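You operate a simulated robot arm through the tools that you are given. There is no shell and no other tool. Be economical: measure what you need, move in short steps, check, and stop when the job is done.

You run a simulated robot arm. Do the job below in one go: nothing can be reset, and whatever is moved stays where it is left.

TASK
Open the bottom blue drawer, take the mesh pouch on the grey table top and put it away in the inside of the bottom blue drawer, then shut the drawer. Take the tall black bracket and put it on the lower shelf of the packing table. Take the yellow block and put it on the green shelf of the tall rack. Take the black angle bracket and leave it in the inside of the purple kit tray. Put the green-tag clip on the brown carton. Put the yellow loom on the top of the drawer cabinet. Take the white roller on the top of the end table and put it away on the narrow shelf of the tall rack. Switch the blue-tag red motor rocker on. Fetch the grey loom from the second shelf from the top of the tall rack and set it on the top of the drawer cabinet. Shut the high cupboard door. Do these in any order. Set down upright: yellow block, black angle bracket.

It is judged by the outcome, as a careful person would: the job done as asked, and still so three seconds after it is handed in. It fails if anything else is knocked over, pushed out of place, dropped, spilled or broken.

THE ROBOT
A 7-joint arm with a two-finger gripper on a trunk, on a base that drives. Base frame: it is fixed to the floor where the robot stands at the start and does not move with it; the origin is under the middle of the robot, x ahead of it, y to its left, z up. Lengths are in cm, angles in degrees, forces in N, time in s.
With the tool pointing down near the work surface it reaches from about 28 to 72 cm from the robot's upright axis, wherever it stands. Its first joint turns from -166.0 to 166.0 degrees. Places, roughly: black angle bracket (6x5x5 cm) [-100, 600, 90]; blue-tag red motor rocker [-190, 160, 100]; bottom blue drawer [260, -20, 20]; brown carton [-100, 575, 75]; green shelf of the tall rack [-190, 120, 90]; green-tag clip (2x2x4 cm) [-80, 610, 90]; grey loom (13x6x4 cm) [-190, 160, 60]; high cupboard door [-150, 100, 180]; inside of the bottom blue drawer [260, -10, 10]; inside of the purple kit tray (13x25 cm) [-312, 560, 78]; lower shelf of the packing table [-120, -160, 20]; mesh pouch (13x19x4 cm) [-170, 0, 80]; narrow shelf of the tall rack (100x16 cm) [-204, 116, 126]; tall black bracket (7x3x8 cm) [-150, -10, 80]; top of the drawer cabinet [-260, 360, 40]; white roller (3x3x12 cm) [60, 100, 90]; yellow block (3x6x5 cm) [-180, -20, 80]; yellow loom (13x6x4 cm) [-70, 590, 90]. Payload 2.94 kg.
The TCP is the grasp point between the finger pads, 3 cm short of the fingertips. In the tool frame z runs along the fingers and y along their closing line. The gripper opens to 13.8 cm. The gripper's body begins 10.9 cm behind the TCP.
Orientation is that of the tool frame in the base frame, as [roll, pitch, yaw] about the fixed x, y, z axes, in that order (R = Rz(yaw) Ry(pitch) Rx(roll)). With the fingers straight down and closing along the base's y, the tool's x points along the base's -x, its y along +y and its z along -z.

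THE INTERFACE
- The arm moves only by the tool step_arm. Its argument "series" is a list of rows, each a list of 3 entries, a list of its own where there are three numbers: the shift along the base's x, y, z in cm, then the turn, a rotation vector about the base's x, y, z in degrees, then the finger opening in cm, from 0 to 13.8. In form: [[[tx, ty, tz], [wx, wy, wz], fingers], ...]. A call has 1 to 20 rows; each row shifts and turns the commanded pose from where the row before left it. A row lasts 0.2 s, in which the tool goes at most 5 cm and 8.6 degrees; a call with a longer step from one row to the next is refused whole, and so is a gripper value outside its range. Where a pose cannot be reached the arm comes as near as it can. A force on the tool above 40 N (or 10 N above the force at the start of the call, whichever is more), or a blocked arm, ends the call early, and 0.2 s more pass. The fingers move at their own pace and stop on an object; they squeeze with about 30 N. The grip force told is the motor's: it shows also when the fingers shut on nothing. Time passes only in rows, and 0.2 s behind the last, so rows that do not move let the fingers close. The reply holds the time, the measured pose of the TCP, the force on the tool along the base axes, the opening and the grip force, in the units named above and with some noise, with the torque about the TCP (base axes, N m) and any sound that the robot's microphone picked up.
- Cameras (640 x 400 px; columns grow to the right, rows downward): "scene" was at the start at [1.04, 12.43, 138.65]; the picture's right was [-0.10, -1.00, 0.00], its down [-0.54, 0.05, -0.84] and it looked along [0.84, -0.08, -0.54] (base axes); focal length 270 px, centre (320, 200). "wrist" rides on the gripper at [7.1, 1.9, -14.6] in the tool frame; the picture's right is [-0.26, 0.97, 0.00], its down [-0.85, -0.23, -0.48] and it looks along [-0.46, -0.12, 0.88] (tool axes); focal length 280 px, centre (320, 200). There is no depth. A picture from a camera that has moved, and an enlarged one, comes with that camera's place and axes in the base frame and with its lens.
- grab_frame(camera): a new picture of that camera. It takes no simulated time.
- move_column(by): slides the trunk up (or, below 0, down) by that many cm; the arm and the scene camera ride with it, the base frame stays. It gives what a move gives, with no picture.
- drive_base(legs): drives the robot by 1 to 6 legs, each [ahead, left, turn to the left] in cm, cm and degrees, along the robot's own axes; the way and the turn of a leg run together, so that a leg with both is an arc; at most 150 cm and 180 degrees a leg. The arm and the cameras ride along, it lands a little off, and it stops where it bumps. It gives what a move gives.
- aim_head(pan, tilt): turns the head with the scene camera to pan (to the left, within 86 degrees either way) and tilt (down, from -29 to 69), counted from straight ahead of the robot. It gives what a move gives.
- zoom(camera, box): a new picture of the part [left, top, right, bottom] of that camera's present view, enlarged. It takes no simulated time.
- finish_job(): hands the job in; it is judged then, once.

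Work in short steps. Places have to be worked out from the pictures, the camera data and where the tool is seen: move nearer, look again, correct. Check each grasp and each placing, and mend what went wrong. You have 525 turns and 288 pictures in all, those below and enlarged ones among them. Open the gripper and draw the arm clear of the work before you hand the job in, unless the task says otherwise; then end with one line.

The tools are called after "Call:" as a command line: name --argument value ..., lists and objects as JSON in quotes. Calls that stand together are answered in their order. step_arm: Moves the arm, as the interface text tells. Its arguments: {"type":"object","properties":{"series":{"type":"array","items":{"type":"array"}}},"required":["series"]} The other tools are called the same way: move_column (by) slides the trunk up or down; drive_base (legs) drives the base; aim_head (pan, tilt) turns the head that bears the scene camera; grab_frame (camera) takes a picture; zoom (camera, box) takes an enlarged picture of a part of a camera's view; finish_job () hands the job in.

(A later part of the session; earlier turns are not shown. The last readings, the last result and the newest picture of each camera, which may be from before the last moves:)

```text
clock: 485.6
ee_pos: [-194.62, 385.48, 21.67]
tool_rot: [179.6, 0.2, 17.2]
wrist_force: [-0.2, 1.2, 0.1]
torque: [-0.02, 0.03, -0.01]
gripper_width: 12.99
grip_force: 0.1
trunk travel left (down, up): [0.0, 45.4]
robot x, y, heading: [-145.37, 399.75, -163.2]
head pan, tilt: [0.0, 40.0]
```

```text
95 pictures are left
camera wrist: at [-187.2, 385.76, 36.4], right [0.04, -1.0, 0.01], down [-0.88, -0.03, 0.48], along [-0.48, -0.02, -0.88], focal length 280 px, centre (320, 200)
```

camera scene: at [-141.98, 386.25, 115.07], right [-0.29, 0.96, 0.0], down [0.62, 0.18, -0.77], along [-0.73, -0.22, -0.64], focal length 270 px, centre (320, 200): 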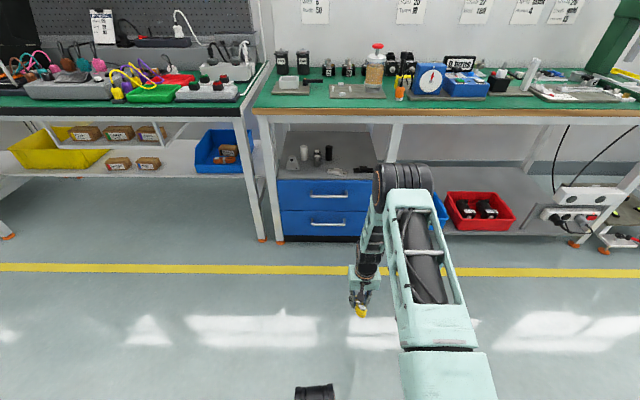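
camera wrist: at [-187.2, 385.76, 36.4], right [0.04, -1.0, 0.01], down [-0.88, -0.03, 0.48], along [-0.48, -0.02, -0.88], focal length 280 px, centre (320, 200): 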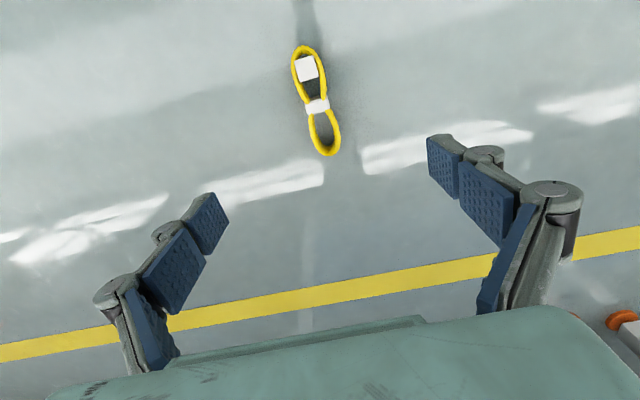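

It lies flat, band at [-193.4,385.8]. I pitch the tool to 55° and go to a pre-grasp point behind it.

Call:
step_arm --series '[[[1.4, 0.4, 0], [-2.23, 7.53, 0], 9], [[1.4, 0.4, 0], [-2.23, 7.53, 0], 8], [[1.4, 0.4, 0], [-2.23, 7.53, 0], 8], [[1.4, 0.4, -1], [-2.23, 7.53, 0], 8], [[1.4, 0.4, -2], [-2.23, 7.53, 0], 8], [[1.4, 0.4, -3], [-2.23, 7.53, 0], 8], [[1.3, 0.4, -3], [-2.23, 7.53, 0], 8], [[0, 0, -3], [0, 0, 0], 8]]'

Call:
grab_frame --camera "wrist"

```text
clock: 487.1
ee_pos: [-200.14, 384.12, 19.81]
tool_rot: [-177.6, 66.6, 19.3]
wrist_force: [-1.2, -0.2, -0.6]
torque: [0.01, -0.03, 0.01]
gripper_width: 8.01
grip_force: 0.1
trunk travel left (down, up): [0.0, 45.4]
robot x, y, heading: [-145.7, 399.39, -163.4]
head pan, tilt: [0.0, 40.0]
stopped in row 7: the arm was blocked; the commanded pose is now the measured one
```

```text
94 pictures are left
camera wrist: at [-184.19, 386.87, 19.14], right [0.19, -0.96, 0.22], down [0.03, 0.23, 0.97], along [-0.98, -0.17, 0.07], focal length 280 px, centre (320, 200)
```

wrist: 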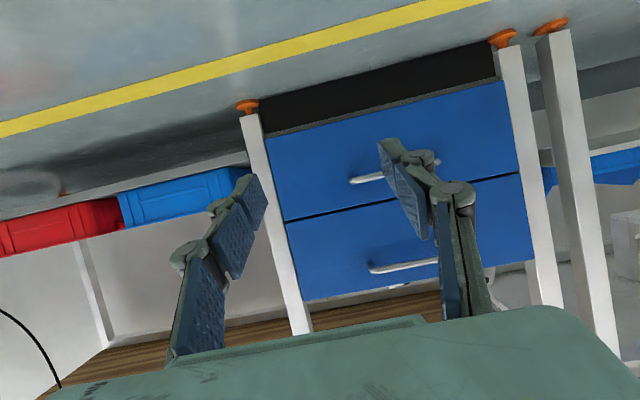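

The arm hit a limit so close in. I back the base 14 cm and set the pose again.

Call:
drive_base --legs '[[-14, 0, 0]]'

Call:
step_arm --series '[[[0, 0, 0], [1.4, -4.7, 0], 8], [[0, 0, -2], [1.4, -4.7, 0], 8], [[0, 0, -3], [0, 0, 0], 8], [[0, 0, -3], [0, 0, 0], 8]]'

Call:
grab_frame --camera "wrist"

```text
clock: 488.4
ee_pos: [-187.1, 387.98, 20.22]
tool_rot: [-177.6, 66.6, 19.4]
wrist_force: [-0.7, 0.2, -1.2]
torque: [0.02, 0.01, -0.01]
gripper_width: 8.01
grip_force: 0.1
trunk travel left (down, up): [0.0, 45.4]
robot x, y, heading: [-132.26, 403.93, -163.2]
head pan, tilt: [0.0, 40.0]
```

```text
clock: 489.4
ee_pos: [-187.03, 387.69, 12.32]
tool_rot: [-178.4, 56.8, 18.7]
wrist_force: [0.1, 0.0, 1.1]
torque: [0.06, -0.05, 0.01]
gripper_width: 8.0
grip_force: 0.1
trunk travel left (down, up): [0.0, 45.4]
robot x, y, heading: [-132.33, 403.34, -163.2]
head pan, tilt: [0.0, 40.0]
```

```text
93 pictures are left
camera wrist: at [-171.05, 390.65, 14.34], right [0.15, -0.97, 0.2], down [-0.13, 0.19, 0.97], along [-0.98, -0.17, -0.09], focal length 280 px, centre (320, 200)
```

wrist: 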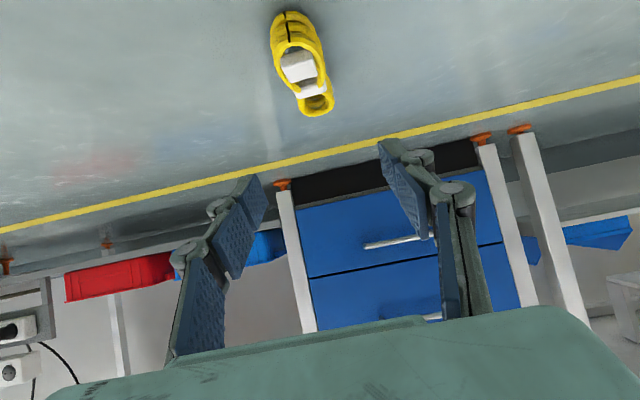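

Call:
step_arm --series '[[[-0.5, -0.2, -2.5], [0, 0, 0], 7], [[-1, -0.3, -2.5], [0, 0, 0], 7], [[-1.5, -0.5, -1.5], [0, 0, 0], 7], [[-1.5, -0.5, -1.5], [0, 0, 0], 7], [[-1.1, -0.3, -0.8], [0, 0, 0], 7]]'

Call:
grab_frame --camera "wrist"

```text
clock: 490.6
ee_pos: [-188.2, 387.42, 8.08]
tool_rot: [-178.5, 56.8, 18.6]
wrist_force: [-0.7, 0.9, 0.0]
torque: [-0.02, 0.01, -0.01]
gripper_width: 6.96
grip_force: 0.0
out of reach, approached as far as the arm can: row 2, 3, 4, 5
trunk travel left (down, up): [0.0, 45.4]
robot x, y, heading: [-132.64, 403.13, -163.3]
head pan, tilt: [0.0, 40.0]
```

```text
92 pictures are left
camera wrist: at [-172.24, 390.34, 10.14], right [0.15, -0.97, 0.2], down [-0.13, 0.19, 0.97], along [-0.98, -0.17, -0.1], focal length 280 px, centre (320, 200)
```

wrist: 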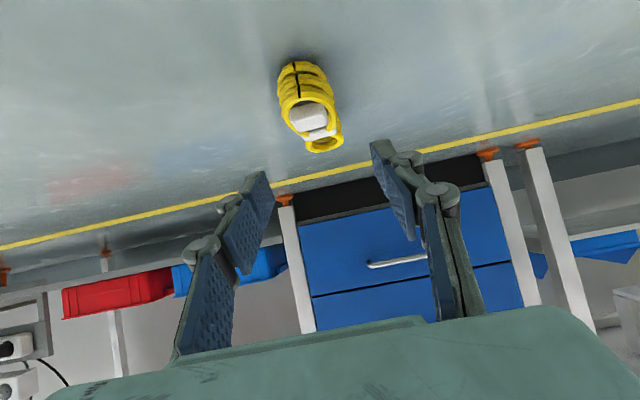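

Such a flat pose cannot reach the floor. I use a steeper pitch of about 36° (fine for placing at 45° later): raise, re-pitch and move 8 cm closer.

Call:
step_arm --series '[[[1, 0.3, 3], [0, 0, 0], 7.5], [[1, 0.3, 3], [2, -6.7, 0], 7.5], [[1, 0.3, 1], [2, -6.7, 0], 7.5], [[1, 0.3, 0], [2, -6.7, 0], 7.5]]'

Call:
drive_base --legs '[[8, 0, 0]]'

Call:
grab_frame --camera "wrist"

```text
clock: 491.6
ee_pos: [-183.98, 388.6, 14.96]
tool_rot: [-179.2, 35.6, 18.0]
wrist_force: [0.6, -0.5, -0.6]
torque: [0.0, 0.01, 0.01]
gripper_width: 7.49
grip_force: 0.0
trunk travel left (down, up): [0.0, 45.4]
robot x, y, heading: [-132.31, 403.57, -163.1]
head pan, tilt: [0.0, 40.0]
```

```text
clock: 492.6
ee_pos: [-191.84, 386.3, 15.01]
tool_rot: [-179.3, 35.8, 18.0]
wrist_force: [0.6, 0.0, -0.4]
torque: [0.01, 0.02, -0.02]
gripper_width: 7.51
grip_force: 0.0
trunk travel left (down, up): [0.0, 45.4]
robot x, y, heading: [-140.3, 401.38, -163.3]
head pan, tilt: [0.0, 40.0]
```

```text
91 pictures are left
camera wrist: at [-177.54, 388.63, 22.68], right [0.09, -0.99, 0.14], down [-0.46, 0.09, 0.88], along [-0.88, -0.14, -0.44], focal length 280 px, centre (320, 200)
```

wrist: 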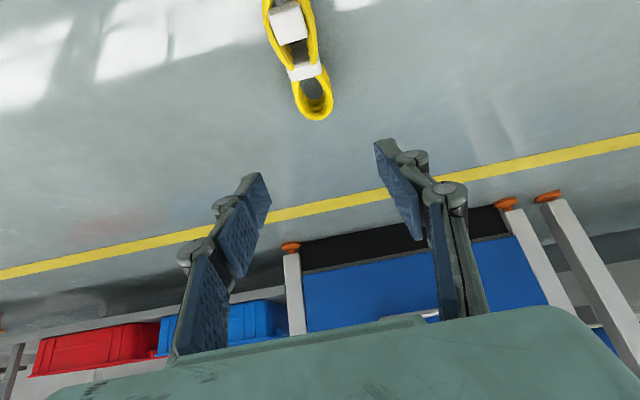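

Call:
step_arm --series '[[[-0.2, -0.1, -3], [0, 0, 0], 7], [[-0.2, -0.1, -3], [0, 0, 0], 7], [[-0.2, -0.1, -3], [0, 0, 0], 7], [[-0.1, -0.1, -1.5], [0, 0, 0], 7], [[0, 0, -0.8], [0, 0, 0], 7]]'

Call:
grab_frame --camera "wrist"

```text
clock: 493.9
ee_pos: [-192.56, 385.9, 3.71]
tool_rot: [-179.3, 35.8, 18.0]
wrist_force: [-0.3, 1.3, 0.0]
torque: [-0.01, 0.01, -0.01]
gripper_width: 6.99
grip_force: 0.0
trunk travel left (down, up): [0.0, 45.4]
robot x, y, heading: [-139.85, 401.28, -163.3]
head pan, tilt: [0.0, 40.0]
```

```text
90 pictures are left
camera wrist: at [-178.29, 388.13, 11.36], right [0.09, -0.99, 0.14], down [-0.46, 0.09, 0.88], along [-0.88, -0.14, -0.44], focal length 280 px, centre (320, 200)
```

wrist: 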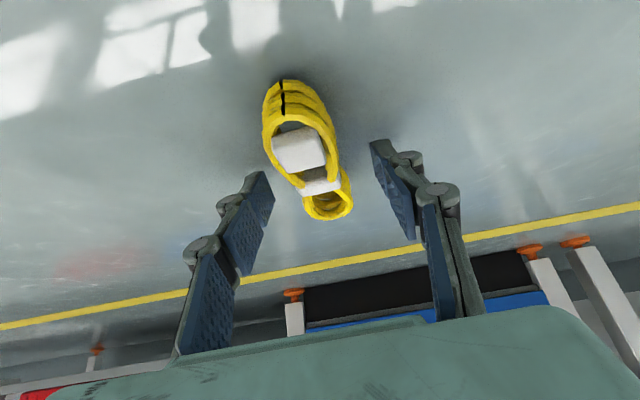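

The fingers are slightly short of the band; I advance 1.4 cm and close.

Call:
step_arm --series '[[[-0.9, -0.28, 0], [0, 0, 0], 7], [[-0.8, -0.24, -0.1], [0, 0, 0], 5], [[0, 0, 0], [0, 0, 0], 3.5], [[0, 0, 0], [0, 0, 0], 2], [[0, 0, 0], [0, 0, 0], 0], [[0, 0, 0], [0, 0, 0], 0]]'

Call:
grab_frame --camera "wrist"

```text
clock: 495.2
ee_pos: [-194.01, 385.39, 3.52]
tool_rot: [-179.3, 35.8, 18.0]
wrist_force: [10.7, 3.8, 14.1]
torque: [-0.01, -0.01, 0.05]
gripper_width: 5.08
grip_force: 30.3
trunk travel left (down, up): [0.0, 45.4]
robot x, y, heading: [-139.95, 401.3, -163.2]
head pan, tilt: [0.0, 40.0]
```

```text
89 pictures are left
camera wrist: at [-179.95, 387.68, 11.32], right [0.09, -0.99, 0.14], down [-0.46, 0.09, 0.88], along [-0.88, -0.14, -0.44], focal length 280 px, centre (320, 200)
```

wrist: 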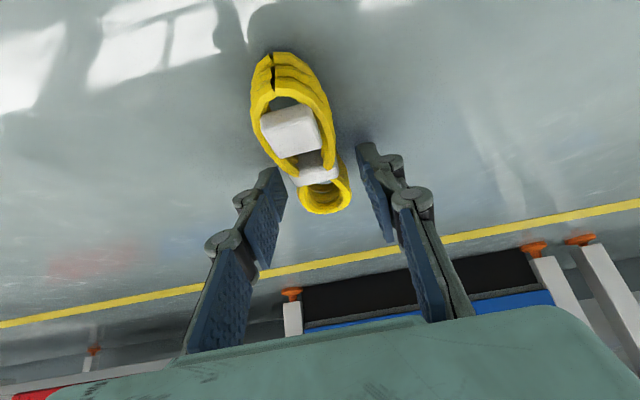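

Gripped at 5.1 cm. I lift slowly and check.

Call:
step_arm --series '[[[0, 0, 0.7], [0, 0, 0], 0], [[0, 0, 1], [0, 0, 0], 0], [[0, 0, 2], [0, 0, 0], 0], [[0, 0, 3], [0, 0, 0], 0], [[0, 0, 3], [0, 0, 0], 0]]'

Call:
grab_frame --camera "wrist"

```text
clock: 496.4
ee_pos: [-194.36, 385.41, 13.4]
tool_rot: [-179.3, 35.8, 18.0]
wrist_force: [0.2, -0.2, -1.1]
torque: [0.0, 0.03, 0.0]
gripper_width: 5.09
grip_force: 29.7
trunk travel left (down, up): [0.0, 45.4]
robot x, y, heading: [-140.42, 401.15, -163.4]
head pan, tilt: [0.0, 40.0]
```

```text
88 pictures are left
camera wrist: at [-180.13, 387.72, 21.03], right [0.09, -0.99, 0.14], down [-0.46, 0.09, 0.88], along [-0.88, -0.14, -0.44], focal length 280 px, centre (320, 200)
```

wrist: 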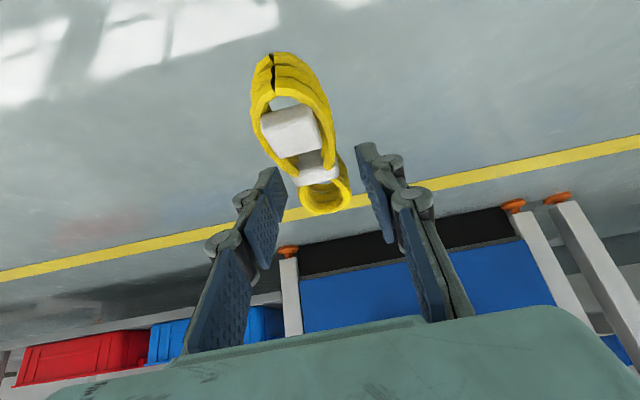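

It's held, but off-centre. I set it back down and regrip 2.5 cm nearer its middle.

Call:
step_arm --series '[[[0, 0, -3], [0, 0, 0], 0], [[0, 0, -3], [0, 0, 0], 0], [[0, 0, -2], [0, 0, 0], 0], [[0, 0, -1.2], [0, 0, 0], 0], [[0, 0, -0.5], [0, 0, 0], 0], [[0, 0, 0], [0, 0, 0], 6], [[0, 0, 0], [0, 0, 0], 7.5], [[1.2, 0.35, 0], [0, 0, 0], 7.5], [[1.2, 0.35, 0], [0, 0, 0], 7.5]]'

Call:
grab_frame --camera "wrist"

```text
clock: 498.4
ee_pos: [-191.73, 386.13, 3.59]
tool_rot: [-179.3, 35.9, 18.0]
wrist_force: [-0.1, 0.3, -0.5]
torque: [-0.02, 0.0, -0.01]
gripper_width: 7.52
grip_force: 0.0
trunk travel left (down, up): [0.0, 45.4]
robot x, y, heading: [-139.96, 400.85, -163.4]
head pan, tilt: [0.0, 40.0]
```

```text
87 pictures are left
camera wrist: at [-177.55, 388.48, 11.29], right [0.09, -0.99, 0.14], down [-0.46, 0.09, 0.89], along [-0.89, -0.14, -0.44], focal length 280 px, centre (320, 200)
```

wrist: 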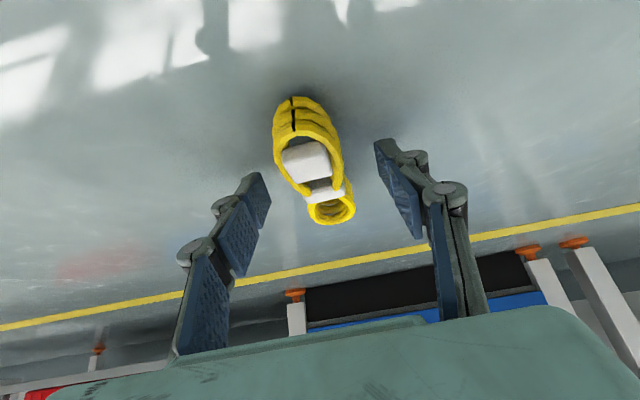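

Call:
step_arm --series '[[[0, 0, 0], [0, 0, 0], 6], [[0, 0, 0], [0, 0, 0], 4], [[0, 0, 0], [0, 0, 0], 2], [[0, 0, 0], [0, 0, 0], 0], [[0, 0, 0], [0, 0, 0], 0]]'

Call:
step_arm --series '[[[0, 0, 0.7], [0, 0, 0], 0], [[0, 0, 1], [0, 0, 0], 0], [[0, 0, 2], [0, 0, 0], 0], [[0, 0, 3], [0, 0, 0], 0], [[0, 0, 3], [0, 0, 0], 0]]'

Call:
grab_frame --camera "wrist"

```text
clock: 499.6
ee_pos: [-191.78, 386.18, 3.54]
tool_rot: [-179.3, 35.8, 18.0]
wrist_force: [1.7, 1.7, 4.1]
torque: [-0.06, -0.05, 0.05]
gripper_width: 4.96
grip_force: 30.2
trunk travel left (down, up): [0.0, 45.4]
robot x, y, heading: [-140.1, 401.12, -163.3]
head pan, tilt: [0.0, 40.0]
```

```text
clock: 500.9
ee_pos: [-191.5, 386.16, 13.27]
tool_rot: [-179.3, 35.8, 18.0]
wrist_force: [-0.1, 0.4, -0.8]
torque: [-0.03, 0.01, 0.0]
gripper_width: 5.01
grip_force: 30.1
trunk travel left (down, up): [0.0, 45.4]
robot x, y, heading: [-140.2, 401.43, -163.2]
head pan, tilt: [0.0, 40.0]
```

```text
86 pictures are left
camera wrist: at [-177.42, 388.51, 20.95], right [0.09, -0.99, 0.14], down [-0.46, 0.09, 0.88], along [-0.88, -0.14, -0.44], focal length 280 px, centre (320, 200)
```

wrist: 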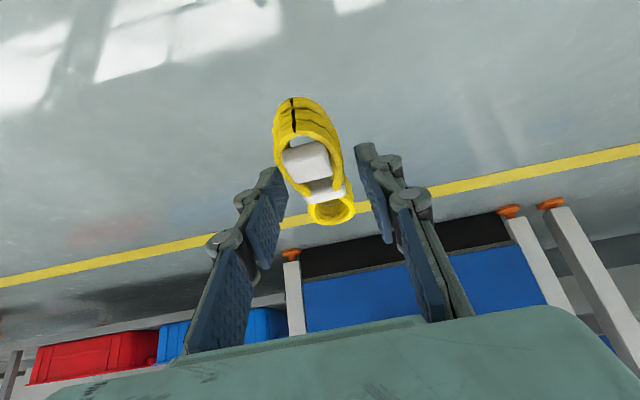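

Held at its middle. I raise it to z≈53, pitch to 44°, and drive forward.

Call:
step_arm --series '[[[0, 0, 3], [0, 0, 0], 0], [[0, 0, 3], [0, 0, 0], 0], [[0, 0, 3], [0, 0, 0], 0], [[0, 0, 3], [0, 0, 0], 0], [[0, 0, 3], [0, 0, 0], 0], [[0, 0, 3], [0, 0, 0], 0], [[0, 0, 3], [0, 0, 0], 0], [[0, 0, 3], [0, 0, 0], 0], [[0, 0, 3], [0, 0, 0], 0], [[0, 0, 3], [0, 0, 0], 0], [[0, 0, 3], [0, 0, 0], 0], [[0, 0, 3], [-1.1, 3.8, 0], 0], [[0, 0, 3], [-1.1, 3.8, 0], 0]]'

Call:
drive_base --legs '[[36, 0, 0]]'

Call:
step_arm --series '[[[-1.9, -0.56, 0], [0, 0, 0], 0], [[-1.9, -0.56, 0], [0, 0, 0], 0], [[-1.9, -0.56, 0], [0, 0, 0], 0], [[-1.9, -0.56, 0], [0, 0, 0], 0], [[-1.9, -0.56, 0], [0, 0, 0], 0], [[-1.9, -0.56, 0], [0, 0, 0], 0], [[-1.9, -0.56, 0], [0, 0, 0], 0], [[-1.9, -0.56, 0], [0, 0, 0], 0]]'

Call:
grab_frame --camera "wrist"

Call:
grab_frame --camera "scene"

```text
clock: 503.6
ee_pos: [-191.7, 385.87, 52.21]
tool_rot: [-178.9, 43.7, 18.2]
wrist_force: [-0.7, -0.6, -1.2]
torque: [-0.03, -0.01, -0.02]
gripper_width: 5.01
grip_force: 30.2
trunk travel left (down, up): [0.0, 45.4]
robot x, y, heading: [-140.21, 401.09, -163.2]
head pan, tilt: [0.0, 40.0]
```

```text
clock: 505.9
ee_pos: [-225.92, 376.02, 52.26]
tool_rot: [-178.9, 43.6, 17.9]
wrist_force: [0.0, 0.8, -1.3]
torque: [-0.02, -0.02, 0.03]
gripper_width: 4.97
grip_force: 30.1
trunk travel left (down, up): [0.0, 45.4]
robot x, y, heading: [-174.11, 391.03, -163.8]
head pan, tilt: [0.0, 40.0]
```

```text
clock: 507.8
ee_pos: [-241.31, 371.37, 52.33]
tool_rot: [-179.0, 43.8, 17.8]
wrist_force: [-1.2, -0.2, -0.2]
torque: [0.03, -0.03, 0.02]
gripper_width: 4.98
grip_force: 29.9
trunk travel left (down, up): [0.0, 45.4]
robot x, y, heading: [-174.44, 391.03, -163.7]
head pan, tilt: [0.0, 40.0]
```

```text
85 pictures are left
camera wrist: at [-226.22, 374.03, 57.92], right [0.1, -0.98, 0.17], down [-0.34, 0.12, 0.93], along [-0.94, -0.15, -0.32], focal length 280 px, centre (320, 200)
```

wrist: 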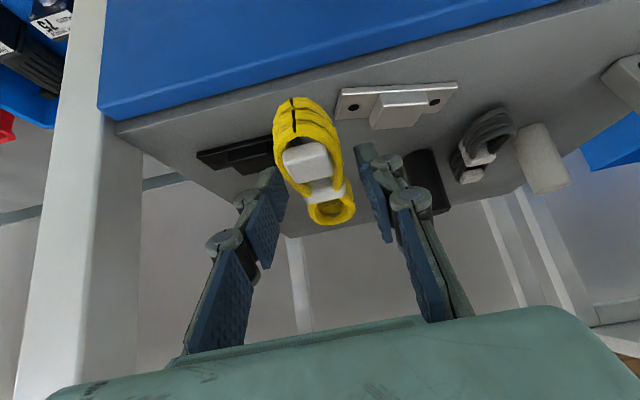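

```text
84 pictures are left
camera scene: at [-170.67, 377.72, 115.06], right [-0.28, 0.96, 0.0], down [0.62, 0.18, -0.77], along [-0.73, -0.22, -0.64], focal length 270 px, centre (320, 200)
```

scene: 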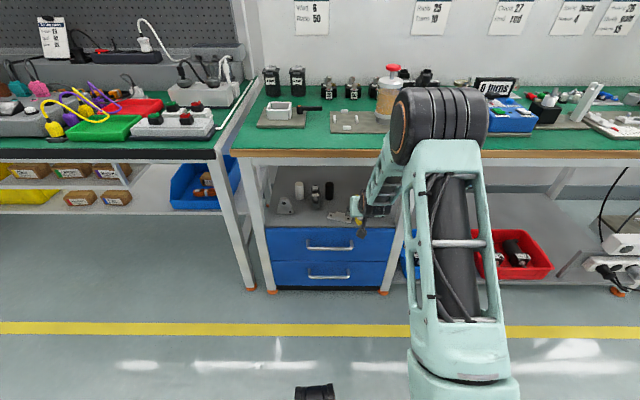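

Lane looks right. I lower to z≈51 and extend further in steps.

Call:
step_arm --series '[[[-1.9, -0.56, -0.7], [0, 0, 0], 0], [[-1.9, -0.56, -0.6], [0, 0, 0], 0], [[-1.9, -0.56, 0], [0, 0, 0], 0], [[-1.9, -0.56, 0], [0, 0, 0], 0]]'

Call:
step_arm --series '[[[-1.9, -0.56, 0], [0, 0, 0], 0], [[-1.9, -0.56, -0.3], [0, 0, 0], 0], [[-1.5, -0.44, -0.3], [0, 0, 0], 0]]'

Call:
grab_frame --camera "wrist"

```text
clock: 508.8
ee_pos: [-248.75, 369.48, 50.94]
tool_rot: [-178.9, 43.7, 17.9]
wrist_force: [-0.3, -0.1, -0.2]
torque: [0.0, -0.07, 0.0]
gripper_width: 4.99
grip_force: 30.3
trunk travel left (down, up): [0.0, 45.4]
robot x, y, heading: [-173.97, 390.54, -163.6]
head pan, tilt: [0.0, 40.0]
```

```text
clock: 509.6
ee_pos: [-254.18, 367.81, 50.24]
tool_rot: [-178.9, 43.7, 17.8]
wrist_force: [0.1, 0.3, -0.9]
torque: [0.04, -0.05, 0.0]
gripper_width: 5.02
grip_force: 30.0
trunk travel left (down, up): [0.0, 45.4]
robot x, y, heading: [-174.05, 390.96, -163.8]
head pan, tilt: [0.0, 40.0]
```

```text
83 pictures are left
camera wrist: at [-239.03, 370.34, 55.91], right [0.1, -0.98, 0.17], down [-0.34, 0.12, 0.93], along [-0.94, -0.15, -0.32], focal length 280 px, centre (320, 200)
```

wrist: 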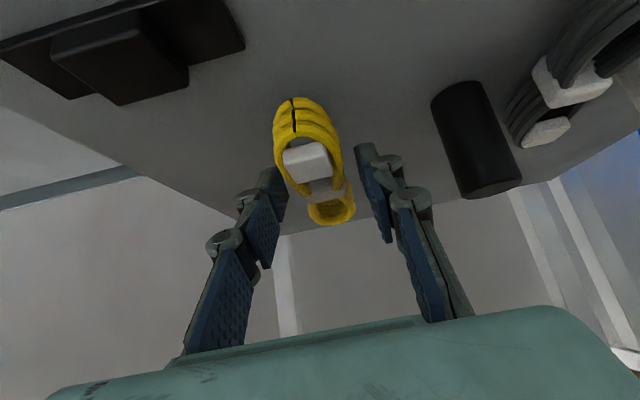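

Past the clamps without contact. I lower gently.

Call:
step_arm --series '[[[0, 0, -0.7], [0, 0, 0], 0], [[0, 0, -0.5], [0, 0, 0], 0], [[0, 0, -0.4], [0, 0, 0], 0]]'

Call:
step_arm --series '[[[0, 0, -0.4], [0, 0, 0], 0], [[0, 0, -0.3], [0, 0, 0], 0]]'

```text
clock: 510.4
ee_pos: [-254.05, 367.8, 48.85]
tool_rot: [-178.8, 43.9, 17.9]
wrist_force: [6.1, 3.3, 9.7]
torque: [0.01, -0.75, 0.18]
gripper_width: 5.0
grip_force: 29.8
trunk travel left (down, up): [0.0, 45.4]
robot x, y, heading: [-174.48, 391.31, -163.8]
head pan, tilt: [0.0, 40.0]
```

```text
clock: 510.9
ee_pos: [-254.26, 367.69, 48.7]
tool_rot: [-178.9, 44.4, 17.9]
wrist_force: [-1.2, 1.2, 19.7]
torque: [0.16, -0.87, 0.08]
gripper_width: 4.99
grip_force: 30.3
trunk travel left (down, up): [0.0, 45.4]
robot x, y, heading: [-174.51, 391.11, -163.6]
head pan, tilt: [0.0, 40.0]
```

Contact on the cabinet. I open carefully and watch whether the loom stays.

Call:
step_arm --series '[[[0, 0, 0], [0, 0, 0], 5.6], [[0, 0, 0], [0, 0, 0], 6.6], [[0, 0, 0], [0, 0, 0], 7.6], [[0, 0, 0.3], [0, 0, 0], 8.4]]'

Call:
grab_frame --camera "wrist"

```text
clock: 511.9
ee_pos: [-254.12, 367.65, 48.38]
tool_rot: [-178.9, 43.6, 18.0]
wrist_force: [0.6, -0.7, -0.6]
torque: [0.0, 0.0, 0.04]
gripper_width: 8.39
grip_force: 0.1
trunk travel left (down, up): [0.0, 45.4]
robot x, y, heading: [-173.82, 390.84, -163.5]
head pan, tilt: [0.0, 40.0]
```

```text
82 pictures are left
camera wrist: at [-239.0, 370.29, 53.9], right [0.1, -0.98, 0.17], down [-0.34, 0.12, 0.93], along [-0.94, -0.15, -0.32], focal length 280 px, centre (320, 200)
```

wrist: 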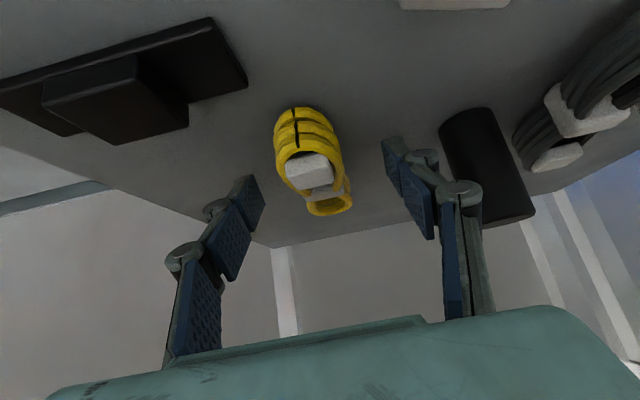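

Released. I withdraw along the tool axis and check that it stays.

Call:
step_arm --series '[[[0.7, 0.2, 0.7], [0, 0, 0], 8.4], [[1, 0.3, 1], [0, 0, 0], 8.4], [[1.5, 0.45, 1.2], [0, 0, 0], 8.4], [[1.9, 0.56, 0.6], [0, 0, 0], 8.4], [[1.9, 0.56, 0], [0, 0, 0], 8.4]]'

Call:
grab_frame --camera "wrist"

```text
clock: 513.1
ee_pos: [-247.12, 369.89, 51.68]
tool_rot: [-178.9, 43.7, 17.9]
wrist_force: [0.0, 0.5, -0.5]
torque: [0.01, 0.03, -0.01]
gripper_width: 8.42
grip_force: 0.2
trunk travel left (down, up): [0.0, 45.4]
robot x, y, heading: [-174.1, 390.76, -163.8]
head pan, tilt: [0.0, 40.0]
```

```text
81 pictures are left
camera wrist: at [-232.06, 372.36, 57.47], right [0.1, -0.98, 0.17], down [-0.34, 0.12, 0.93], along [-0.94, -0.15, -0.32], focal length 280 px, centre (320, 200)
```

wrist: 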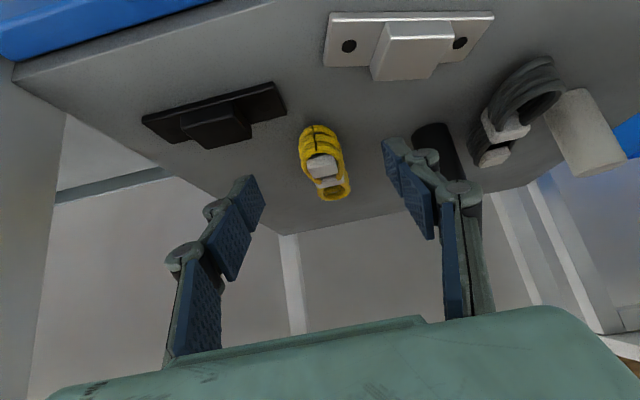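

The yellow loom stays on the cabinet. The white clamp was dragged askew by about a centimetre (its right end towards me), so I'll straighten it: retract, close the fingers, flatten the tool and line up with its raised block.

Call:
step_arm --series '[[[2.9, 0.86, 0], [0, 0, 0], 8.4], [[2.9, 0.86, 0], [0, 0, 0], 8.4], [[2.9, 0.86, 0], [0, 0, 0], 8.4], [[2.9, 0.86, 0], [0, 0, 0], 8.4], [[2.9, 0.86, 0], [0, 0, 0], 8.4], [[2.9, 0.86, 0], [0, 0, 0], 4], [[0.5, -1.6, 0], [-2, 6.7, 0], 0], [[0.5, -1.6, 0], [-2, 6.7, 0], 0], [[0.4, -1.5, 0], [-2, 6.7, 0], 0], [[0, 0, -2], [0, 0, 0], 0]]'

Call:
grab_frame --camera "wrist"

Call:
zoom --camera "scene" --box '[260, 150, 420, 250]'

```text
clock: 515.4
ee_pos: [-228.35, 370.22, 49.78]
tool_rot: [-177.7, 64.8, 18.8]
wrist_force: [0.1, 0.1, -0.5]
torque: [-0.01, 0.0, 0.01]
gripper_width: 0.0
grip_force: 28.3
trunk travel left (down, up): [0.0, 45.4]
robot x, y, heading: [-174.3, 390.96, -163.6]
head pan, tilt: [0.0, 40.0]
```

```text
80 pictures are left
camera wrist: at [-212.3, 373.05, 49.6], right [0.17, -0.96, 0.22], down [0.0, 0.23, 0.97], along [-0.98, -0.17, 0.04], focal length 280 px, centre (320, 200)
```

wrist: 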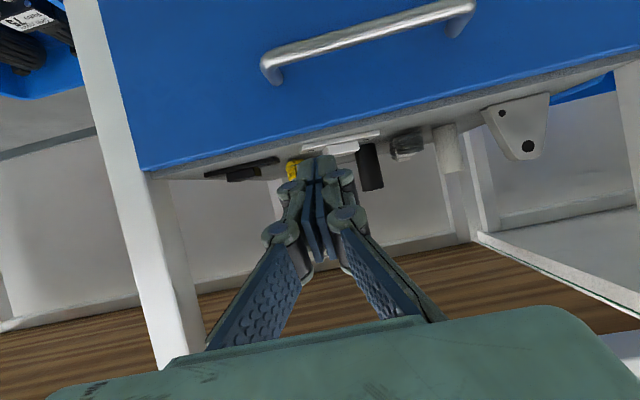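

```text
4.00 times, centred on (340, 200) of scene
camera zoom: at [-170.66, 377.73, 115.06], right [-0.28, 0.96, 0.0], down [0.62, 0.18, -0.77], along [-0.73, -0.22, -0.64], focal length 1080 px, centre (240, 200)
```

zoom: 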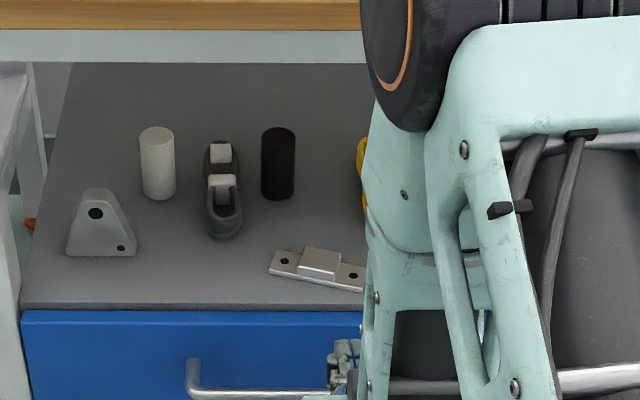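

The clamp's right end is ~3.5 cm and left end ~1.4 cm forward of where they were. I approach its raised block at the right side and push gently.

Call:
step_arm --series '[[[-2, -0.6, -1], [0, 0, 0], 0], [[-2, -0.6, -1], [0, 0, 0], 0], [[-2, -0.6, -0.2], [0, 0, 0], 0], [[-1.5, -0.44, 0], [0, 0, 0], 0]]'

Call:
zoom --camera "wrist" --box '[220, 80, 420, 205]'

Call:
zoom --camera "scene" --box '[260, 150, 420, 250]'

```text
clock: 516.4
ee_pos: [-235.84, 367.89, 47.61]
tool_rot: [-177.9, 64.7, 18.7]
wrist_force: [-0.2, -0.6, -0.1]
torque: [0.02, 0.02, -0.04]
gripper_width: 0.02
grip_force: 28.8
trunk travel left (down, up): [0.0, 45.4]
robot x, y, heading: [-174.06, 390.97, -163.4]
head pan, tilt: [0.0, 40.0]
```

```text
3.20 times, centred on (320, 142) of wrist
camera zoom: at [-219.81, 370.72, 47.47], right [0.17, -0.96, 0.22], down [0.0, 0.23, 0.97], along [-0.98, -0.17, 0.04], focal length 897 px, centre (320, 384)
```

zoom: 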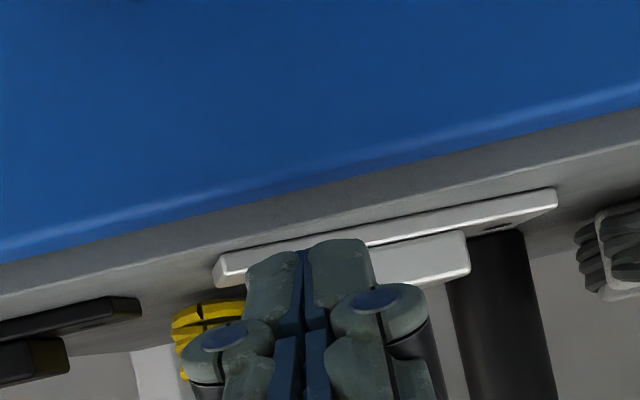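

```text
4.00 times, centred on (340, 200) of scene
camera zoom: at [-170.66, 377.72, 115.06], right [-0.28, 0.96, 0.0], down [0.62, 0.18, -0.77], along [-0.73, -0.22, -0.64], focal length 1080 px, centre (240, 200)
```

zoom: 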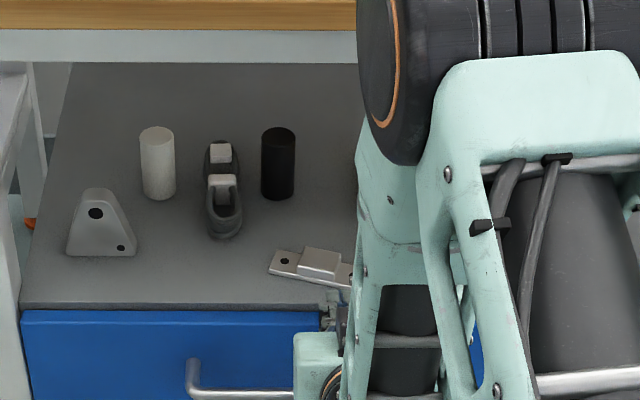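

The tip is in front of the clamp's right part. I advance in half-centimetre steps.

Call:
step_arm --series '[[[-1, -0.3, 0], [0, 0, 0], 0], [[-0.8, -0.24, 0], [0, 0, 0], 0], [[-0.6, -0.18, 0], [0, 0, 0], 0], [[-0.6, -0.18, 0], [0, 0, 0], 0]]'

Call:
zoom --camera "scene" --box '[260, 150, 420, 250]'

```text
clock: 517.4
ee_pos: [-238.83, 367.12, 47.63]
tool_rot: [-177.9, 64.6, 18.7]
wrist_force: [-0.7, 0.1, 0.1]
torque: [-0.01, 0.01, 0.01]
gripper_width: 0.04
grip_force: 28.2
trunk travel left (down, up): [0.0, 45.4]
robot x, y, heading: [-174.53, 390.62, -163.9]
head pan, tilt: [0.0, 40.0]
```

```text
4.00 times, centred on (340, 200) of scene
camera zoom: at [-170.67, 377.72, 115.06], right [-0.28, 0.96, 0.0], down [0.62, 0.18, -0.77], along [-0.73, -0.22, -0.64], focal length 1080 px, centre (240, 200)
```

zoom: 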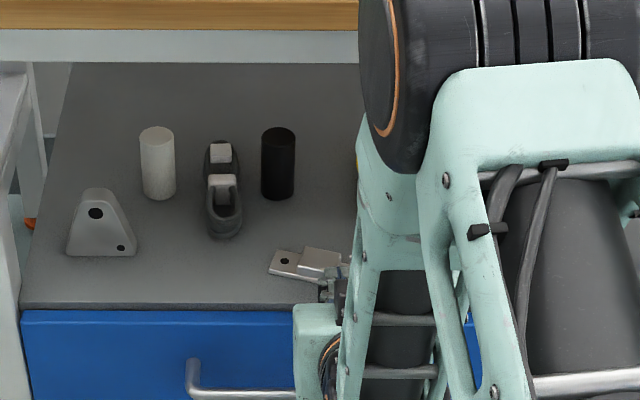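

Call:
step_arm --series '[[[-0.6, -0.18, 0], [0, 0, 0], 0], [[-0.6, -0.18, 0], [0, 0, 0], 0], [[-0.6, -0.18, 0], [0, 0, 0], 0]]'

Call:
zoom --camera "scene" --box '[260, 150, 420, 250]'

Call:
zoom --camera "wrist" --box '[220, 80, 420, 205]'

```text
clock: 518.1
ee_pos: [-240.64, 366.74, 47.72]
tool_rot: [-177.8, 64.6, 18.7]
wrist_force: [0.6, 0.5, 0.3]
torque: [0.01, -0.01, 0.02]
gripper_width: 0.0
grip_force: 28.1
trunk travel left (down, up): [0.0, 45.4]
robot x, y, heading: [-174.18, 391.06, -163.6]
head pan, tilt: [0.0, 40.0]
```

```text
4.00 times, centred on (340, 200) of scene
camera zoom: at [-170.66, 377.72, 115.06], right [-0.28, 0.96, 0.0], down [0.62, 0.18, -0.77], along [-0.73, -0.22, -0.64], focal length 1080 px, centre (240, 200)
```

zoom: 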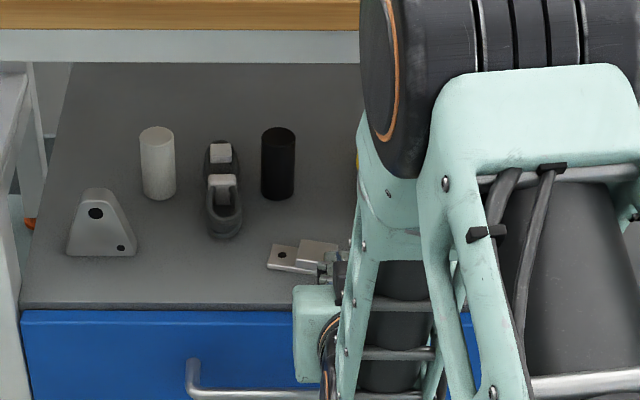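

```text
3.20 times, centred on (320, 142) of wrist
camera zoom: at [-224.61, 369.42, 47.52], right [0.17, -0.96, 0.22], down [0.0, 0.23, 0.97], along [-0.98, -0.17, 0.04], focal length 897 px, centre (320, 384)
```

zoom: 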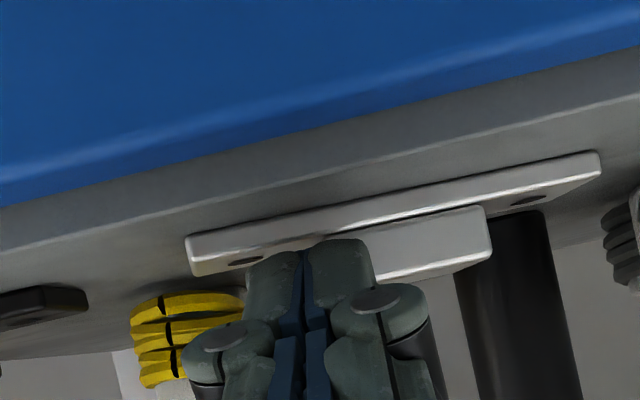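

It is turning back. Another centimetre.

Call:
step_arm --series '[[[-0.6, -0.18, 0], [0, 0, 0], 0], [[-0.5, -0.15, 0], [0, 0, 0], 0]]'

Call:
zoom --camera "scene" --box '[260, 150, 420, 250]'

Call:
zoom --camera "wrist" --box '[120, 60, 440, 260]'

```text
clock: 518.8
ee_pos: [-241.72, 366.31, 47.73]
tool_rot: [-177.8, 64.7, 18.7]
wrist_force: [1.1, 0.9, 0.0]
torque: [-0.02, 0.01, 0.01]
gripper_width: 0.0
grip_force: 28.4
trunk travel left (down, up): [0.0, 45.4]
robot x, y, heading: [-174.09, 390.8, -163.6]
head pan, tilt: [0.0, 40.0]
```

```text
4.00 times, centred on (340, 200) of scene
camera zoom: at [-170.66, 377.73, 115.06], right [-0.28, 0.96, 0.0], down [0.62, 0.18, -0.77], along [-0.73, -0.22, -0.64], focal length 1080 px, centre (240, 200)
```

zoom: 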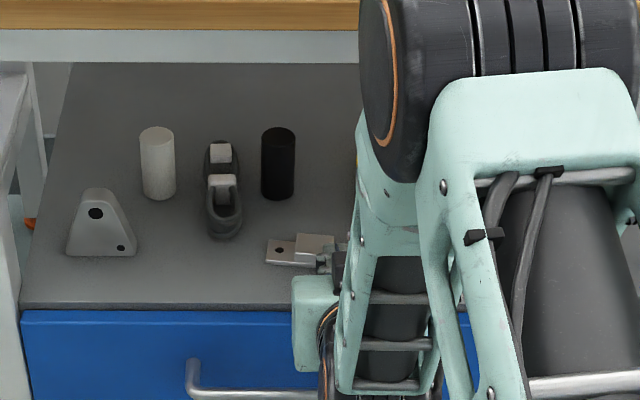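

```text
2.00 times, centred on (280, 160) of wrist
camera zoom: at [-225.67, 369.08, 47.5], right [0.17, -0.96, 0.22], down [0.0, 0.23, 0.97], along [-0.98, -0.17, 0.04], focal length 561 px, centre (400, 280)
```

zoom: 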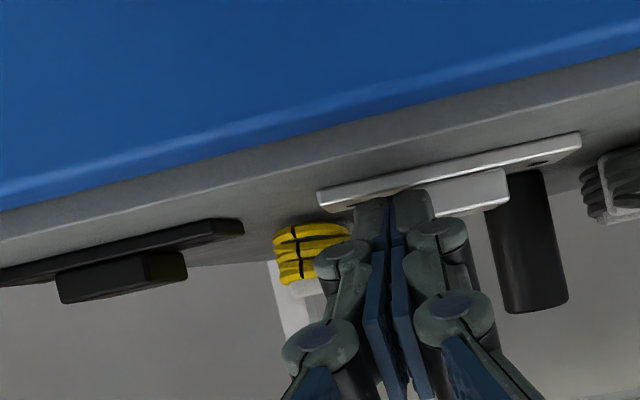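

The clamp is straight again and back about where it was. I withdraw the hand straight back and check the whole cabinet top.

Call:
step_arm --series '[[[1, 0.3, 0], [0, 0, 0], 0], [[2, 0.6, 0], [0, 0, 0], 0], [[2.9, 0.86, 0.5], [0, 0, 0], 0], [[2.9, 0.86, 0.5], [0, 0, 0], 0], [[2.9, 0.86, 0], [0, 0, 0], 0], [[2.9, 0.86, 0], [0, 0, 0], 0]]'

Call:
drive_base --legs '[[-35, 0, 0]]'

Call:
zoom --camera "scene" --box '[250, 100, 410, 200]'

```text
clock: 520.1
ee_pos: [-226.9, 370.63, 48.6]
tool_rot: [-177.9, 64.7, 18.7]
wrist_force: [0.0, 0.5, 0.2]
torque: [0.02, -0.01, 0.02]
gripper_width: 0.02
grip_force: 28.6
trunk travel left (down, up): [0.0, 45.4]
robot x, y, heading: [-174.18, 391.09, -163.5]
head pan, tilt: [0.0, 40.0]
```

```text
clock: 522.4
ee_pos: [-194.19, 380.27, 48.46]
tool_rot: [-177.9, 64.7, 19.0]
wrist_force: [-0.9, 1.1, 0.7]
torque: [-0.03, 0.01, 0.0]
gripper_width: 0.0
grip_force: 28.0
trunk travel left (down, up): [0.0, 45.4]
robot x, y, heading: [-141.35, 400.79, -163.2]
head pan, tilt: [0.0, 40.0]
```

```text
4.00 times, centred on (330, 150) of scene
camera zoom: at [-137.79, 387.48, 115.06], right [-0.29, 0.96, 0.0], down [0.62, 0.18, -0.77], along [-0.73, -0.22, -0.64], focal length 1080 px, centre (280, 400)
```

zoom: 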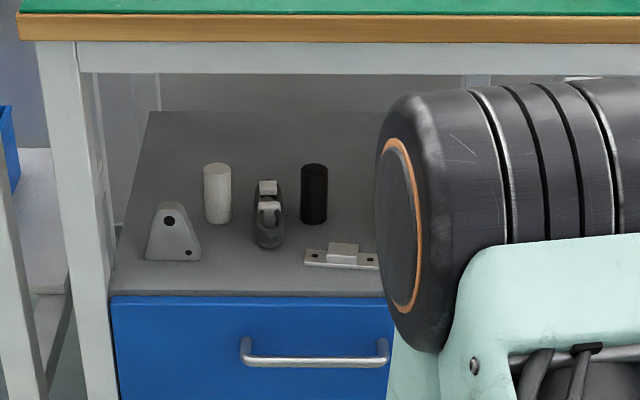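

Everything on the cabinet is in order. Next the white roller on the end table: I raise trunk and arm and drive left along the aisle.

Call:
move_column --by 30

Call:
step_arm --series '[[[-1.9, -0.56, 3], [0, 0, 0], 6], [[-1.9, -0.56, 3], [0, 0, 0], 6], [[-1.9, -0.56, 3], [0, 0, 0], 6], [[-1, -0.3, 4], [0, 0, 0], 6], [[0, 0, 4], [0, 0, 0], 6], [[0, 0, 4], [0, 0, 0], 6]]'

Call:
drive_base --legs '[[0, 150, 0], [0, 150, 0], [0, 40, 0]]'

```text
clock: 525.4
ee_pos: [-194.11, 380.25, 78.55]
tool_rot: [-177.9, 64.7, 19.0]
wrist_force: [0.1, 0.4, -0.7]
torque: [-0.02, 0.01, -0.02]
gripper_width: 0.0
grip_force: 29.0
trunk travel left (down, up): [-30.0, 15.4]
robot x, y, heading: [-141.24, 401.05, -163.3]
head pan, tilt: [0.0, 40.0]
```

```text
clock: 526.8
ee_pos: [-200.64, 378.23, 99.67]
tool_rot: [-177.9, 64.7, 19.1]
wrist_force: [0.3, 0.6, 0.3]
torque: [-0.01, 0.05, -0.02]
gripper_width: 6.05
grip_force: 0.0
trunk travel left (down, up): [-30.0, 15.4]
robot x, y, heading: [-141.47, 401.09, -163.2]
head pan, tilt: [0.0, 40.0]
```

```text
clock: 556.5
ee_pos: [-104.03, 54.01, 99.7]
tool_rot: [-177.9, 64.7, 19.1]
wrist_force: [1.3, -0.6, 0.0]
torque: [0.01, 0.03, 0.02]
gripper_width: 5.99
grip_force: 0.2
trunk travel left (down, up): [-30.0, 15.4]
robot x, y, heading: [-44.93, 77.02, -163.2]
head pan, tilt: [0.0, 40.0]
```

Call:
drive_base --legs '[[0, 0, 90], [0, 0, 90]]'

Call:
aim_head --pan 10 --tilt 30

Call:
grab_frame --camera "scene"

Call:
grab_frame --camera "wrist"

```text
clock: 564.5
ee_pos: [15.12, 98.0, 99.74]
tool_rot: [-177.9, 64.7, -162.1]
wrist_force: [0.1, 0.6, -0.6]
torque: [0.02, 0.0, 0.02]
gripper_width: 6.0
grip_force: 0.1
trunk travel left (down, up): [-30.0, 15.4]
robot x, y, heading: [-44.28, 76.59, 15.5]
head pan, tilt: [0.0, 40.0]
```

```text
clock: 565.2
ee_pos: [15.2, 98.14, 99.71]
tool_rot: [-177.9, 64.7, -162.3]
wrist_force: [0.2, -0.6, -0.5]
torque: [-0.04, -0.02, 0.02]
gripper_width: 6.0
grip_force: 0.0
trunk travel left (down, up): [-30.0, 15.4]
robot x, y, heading: [-45.08, 76.74, 15.8]
head pan, tilt: [10.0, 30.0]
```

```text
70 pictures are left
camera scene: at [-47.75, 91.31, 146.59], right [0.43, -0.9, 0.0], down [-0.45, -0.22, -0.87], along [0.78, 0.37, -0.5], focal length 270 px, centre (320, 200)
```

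scene: 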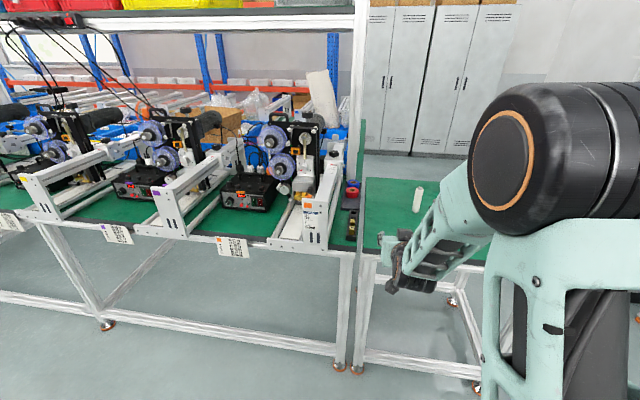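

```text
69 pictures are left
camera wrist: at [-1.02, 95.42, 99.47], right [-0.16, 0.96, 0.22], down [-0.01, -0.23, 0.97], along [0.99, 0.15, 0.04], focal length 280 px, centre (320, 200)
```

wrist: 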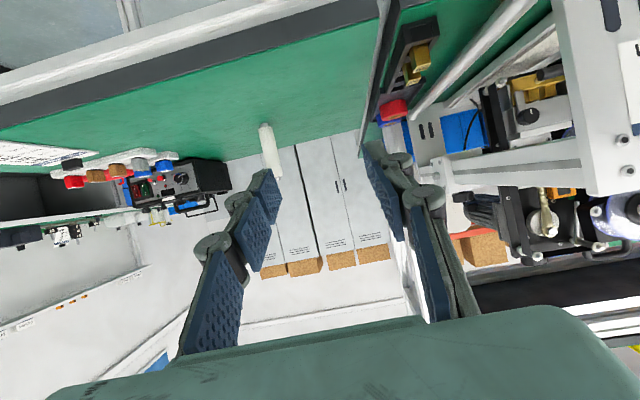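

The roller stands at about [69.5,96.5] (table z≈80). I drive forward 42 cm and 16.5 cm right to bring the open hand in front of it.

Call:
drive_base --legs '[[0, -16.5, 0], [40, 0, 0]]'

Call:
grab_frame --camera "wrist"

Call:
grab_frame --camera "scene"

```text
clock: 569.4
ee_pos: [58.53, 92.91, 99.7]
tool_rot: [-177.9, 64.8, -162.5]
wrist_force: [-0.3, 1.5, -0.1]
torque: [-0.02, 0.03, 0.01]
gripper_width: 6.0
grip_force: 0.1
trunk travel left (down, up): [-30.0, 15.4]
robot x, y, heading: [-1.59, 72.14, 15.3]
head pan, tilt: [10.0, 30.0]
```

```text
68 pictures are left
camera wrist: at [42.51, 90.28, 99.47], right [-0.16, 0.96, 0.22], down [-0.01, -0.23, 0.97], along [0.99, 0.15, 0.04], focal length 280 px, centre (320, 200)
```

wrist: 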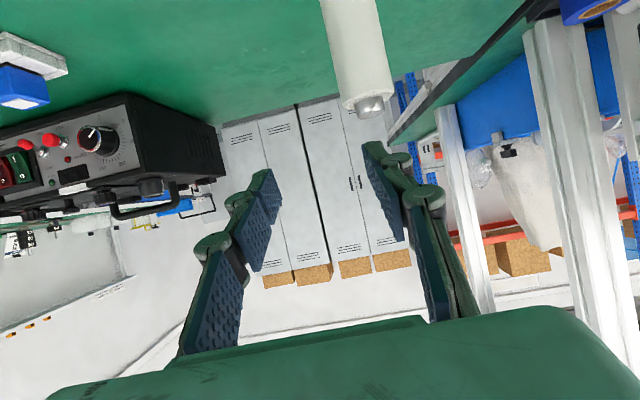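

```text
67 pictures are left
camera scene: at [-4.23, 86.31, 146.59], right [0.43, -0.9, 0.0], down [-0.45, -0.21, -0.87], along [0.78, 0.37, -0.5], focal length 270 px, centre (320, 200)
```

scene: 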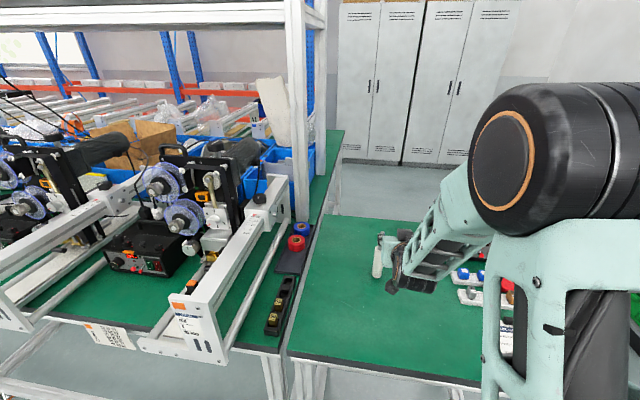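

Call:
zoom --camera "scene" --box '[340, 210, 420, 290]'

```text
5.00 times, centred on (380, 250) of scene
camera zoom: at [-4.23, 86.31, 146.59], right [0.43, -0.9, 0.0], down [-0.45, -0.21, -0.87], along [0.78, 0.37, -0.5], focal length 1350 px, centre (20, -50)
```

zoom: 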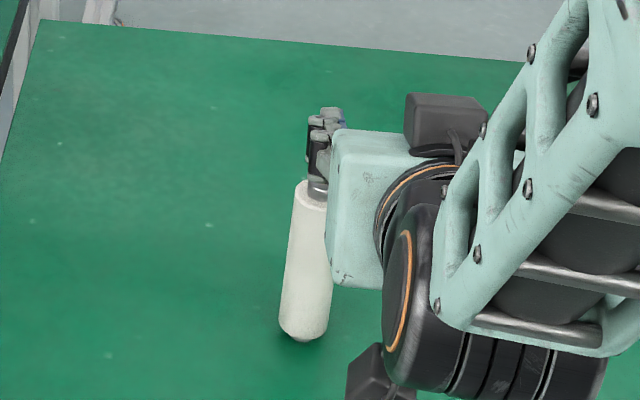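

The roller is nearer than thought: at [57.6,96.5], table z≈84, top z≈96, just left of the hand. I back off 12 cm, then lower and line up.

Call:
drive_base --legs '[[-12, 0, 0]]'

Call:
step_arm --series '[[[-0.5, 1.8, 0], [0, 0, 0], 7], [[-0.5, 1.8, -2], [0, 0, 0], 7], [[0, 0, -3], [0, 0, 0], 7], [[0, 0, -3], [0, 0, 0], 7]]'

Call:
grab_frame --camera "wrist"

```text
clock: 570.6
ee_pos: [46.89, 89.74, 99.76]
tool_rot: [-177.9, 64.7, -162.3]
wrist_force: [0.0, 1.3, 0.0]
torque: [0.0, -0.04, 0.02]
gripper_width: 5.99
grip_force: 0.0
trunk travel left (down, up): [-30.0, 15.4]
robot x, y, heading: [-13.09, 68.69, 15.4]
head pan, tilt: [10.0, 30.0]
```

```text
clock: 571.6
ee_pos: [46.0, 93.31, 91.7]
tool_rot: [-178.0, 64.8, -162.4]
wrist_force: [0.2, 0.0, 1.3]
torque: [0.01, 0.0, -0.05]
gripper_width: 6.98
grip_force: 0.0
trunk travel left (down, up): [-30.0, 15.4]
robot x, y, heading: [-13.12, 68.59, 15.5]
head pan, tilt: [10.0, 30.0]
```

```text
65 pictures are left
camera wrist: at [29.98, 90.68, 91.39], right [-0.16, 0.96, 0.22], down [-0.01, -0.23, 0.97], along [0.99, 0.15, 0.04], focal length 280 px, centre (320, 200)
```

wrist: 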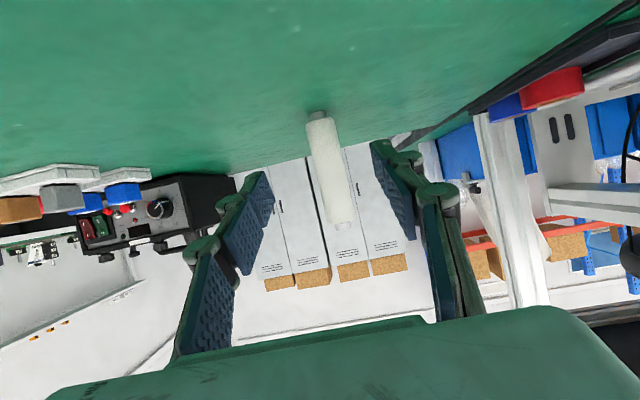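

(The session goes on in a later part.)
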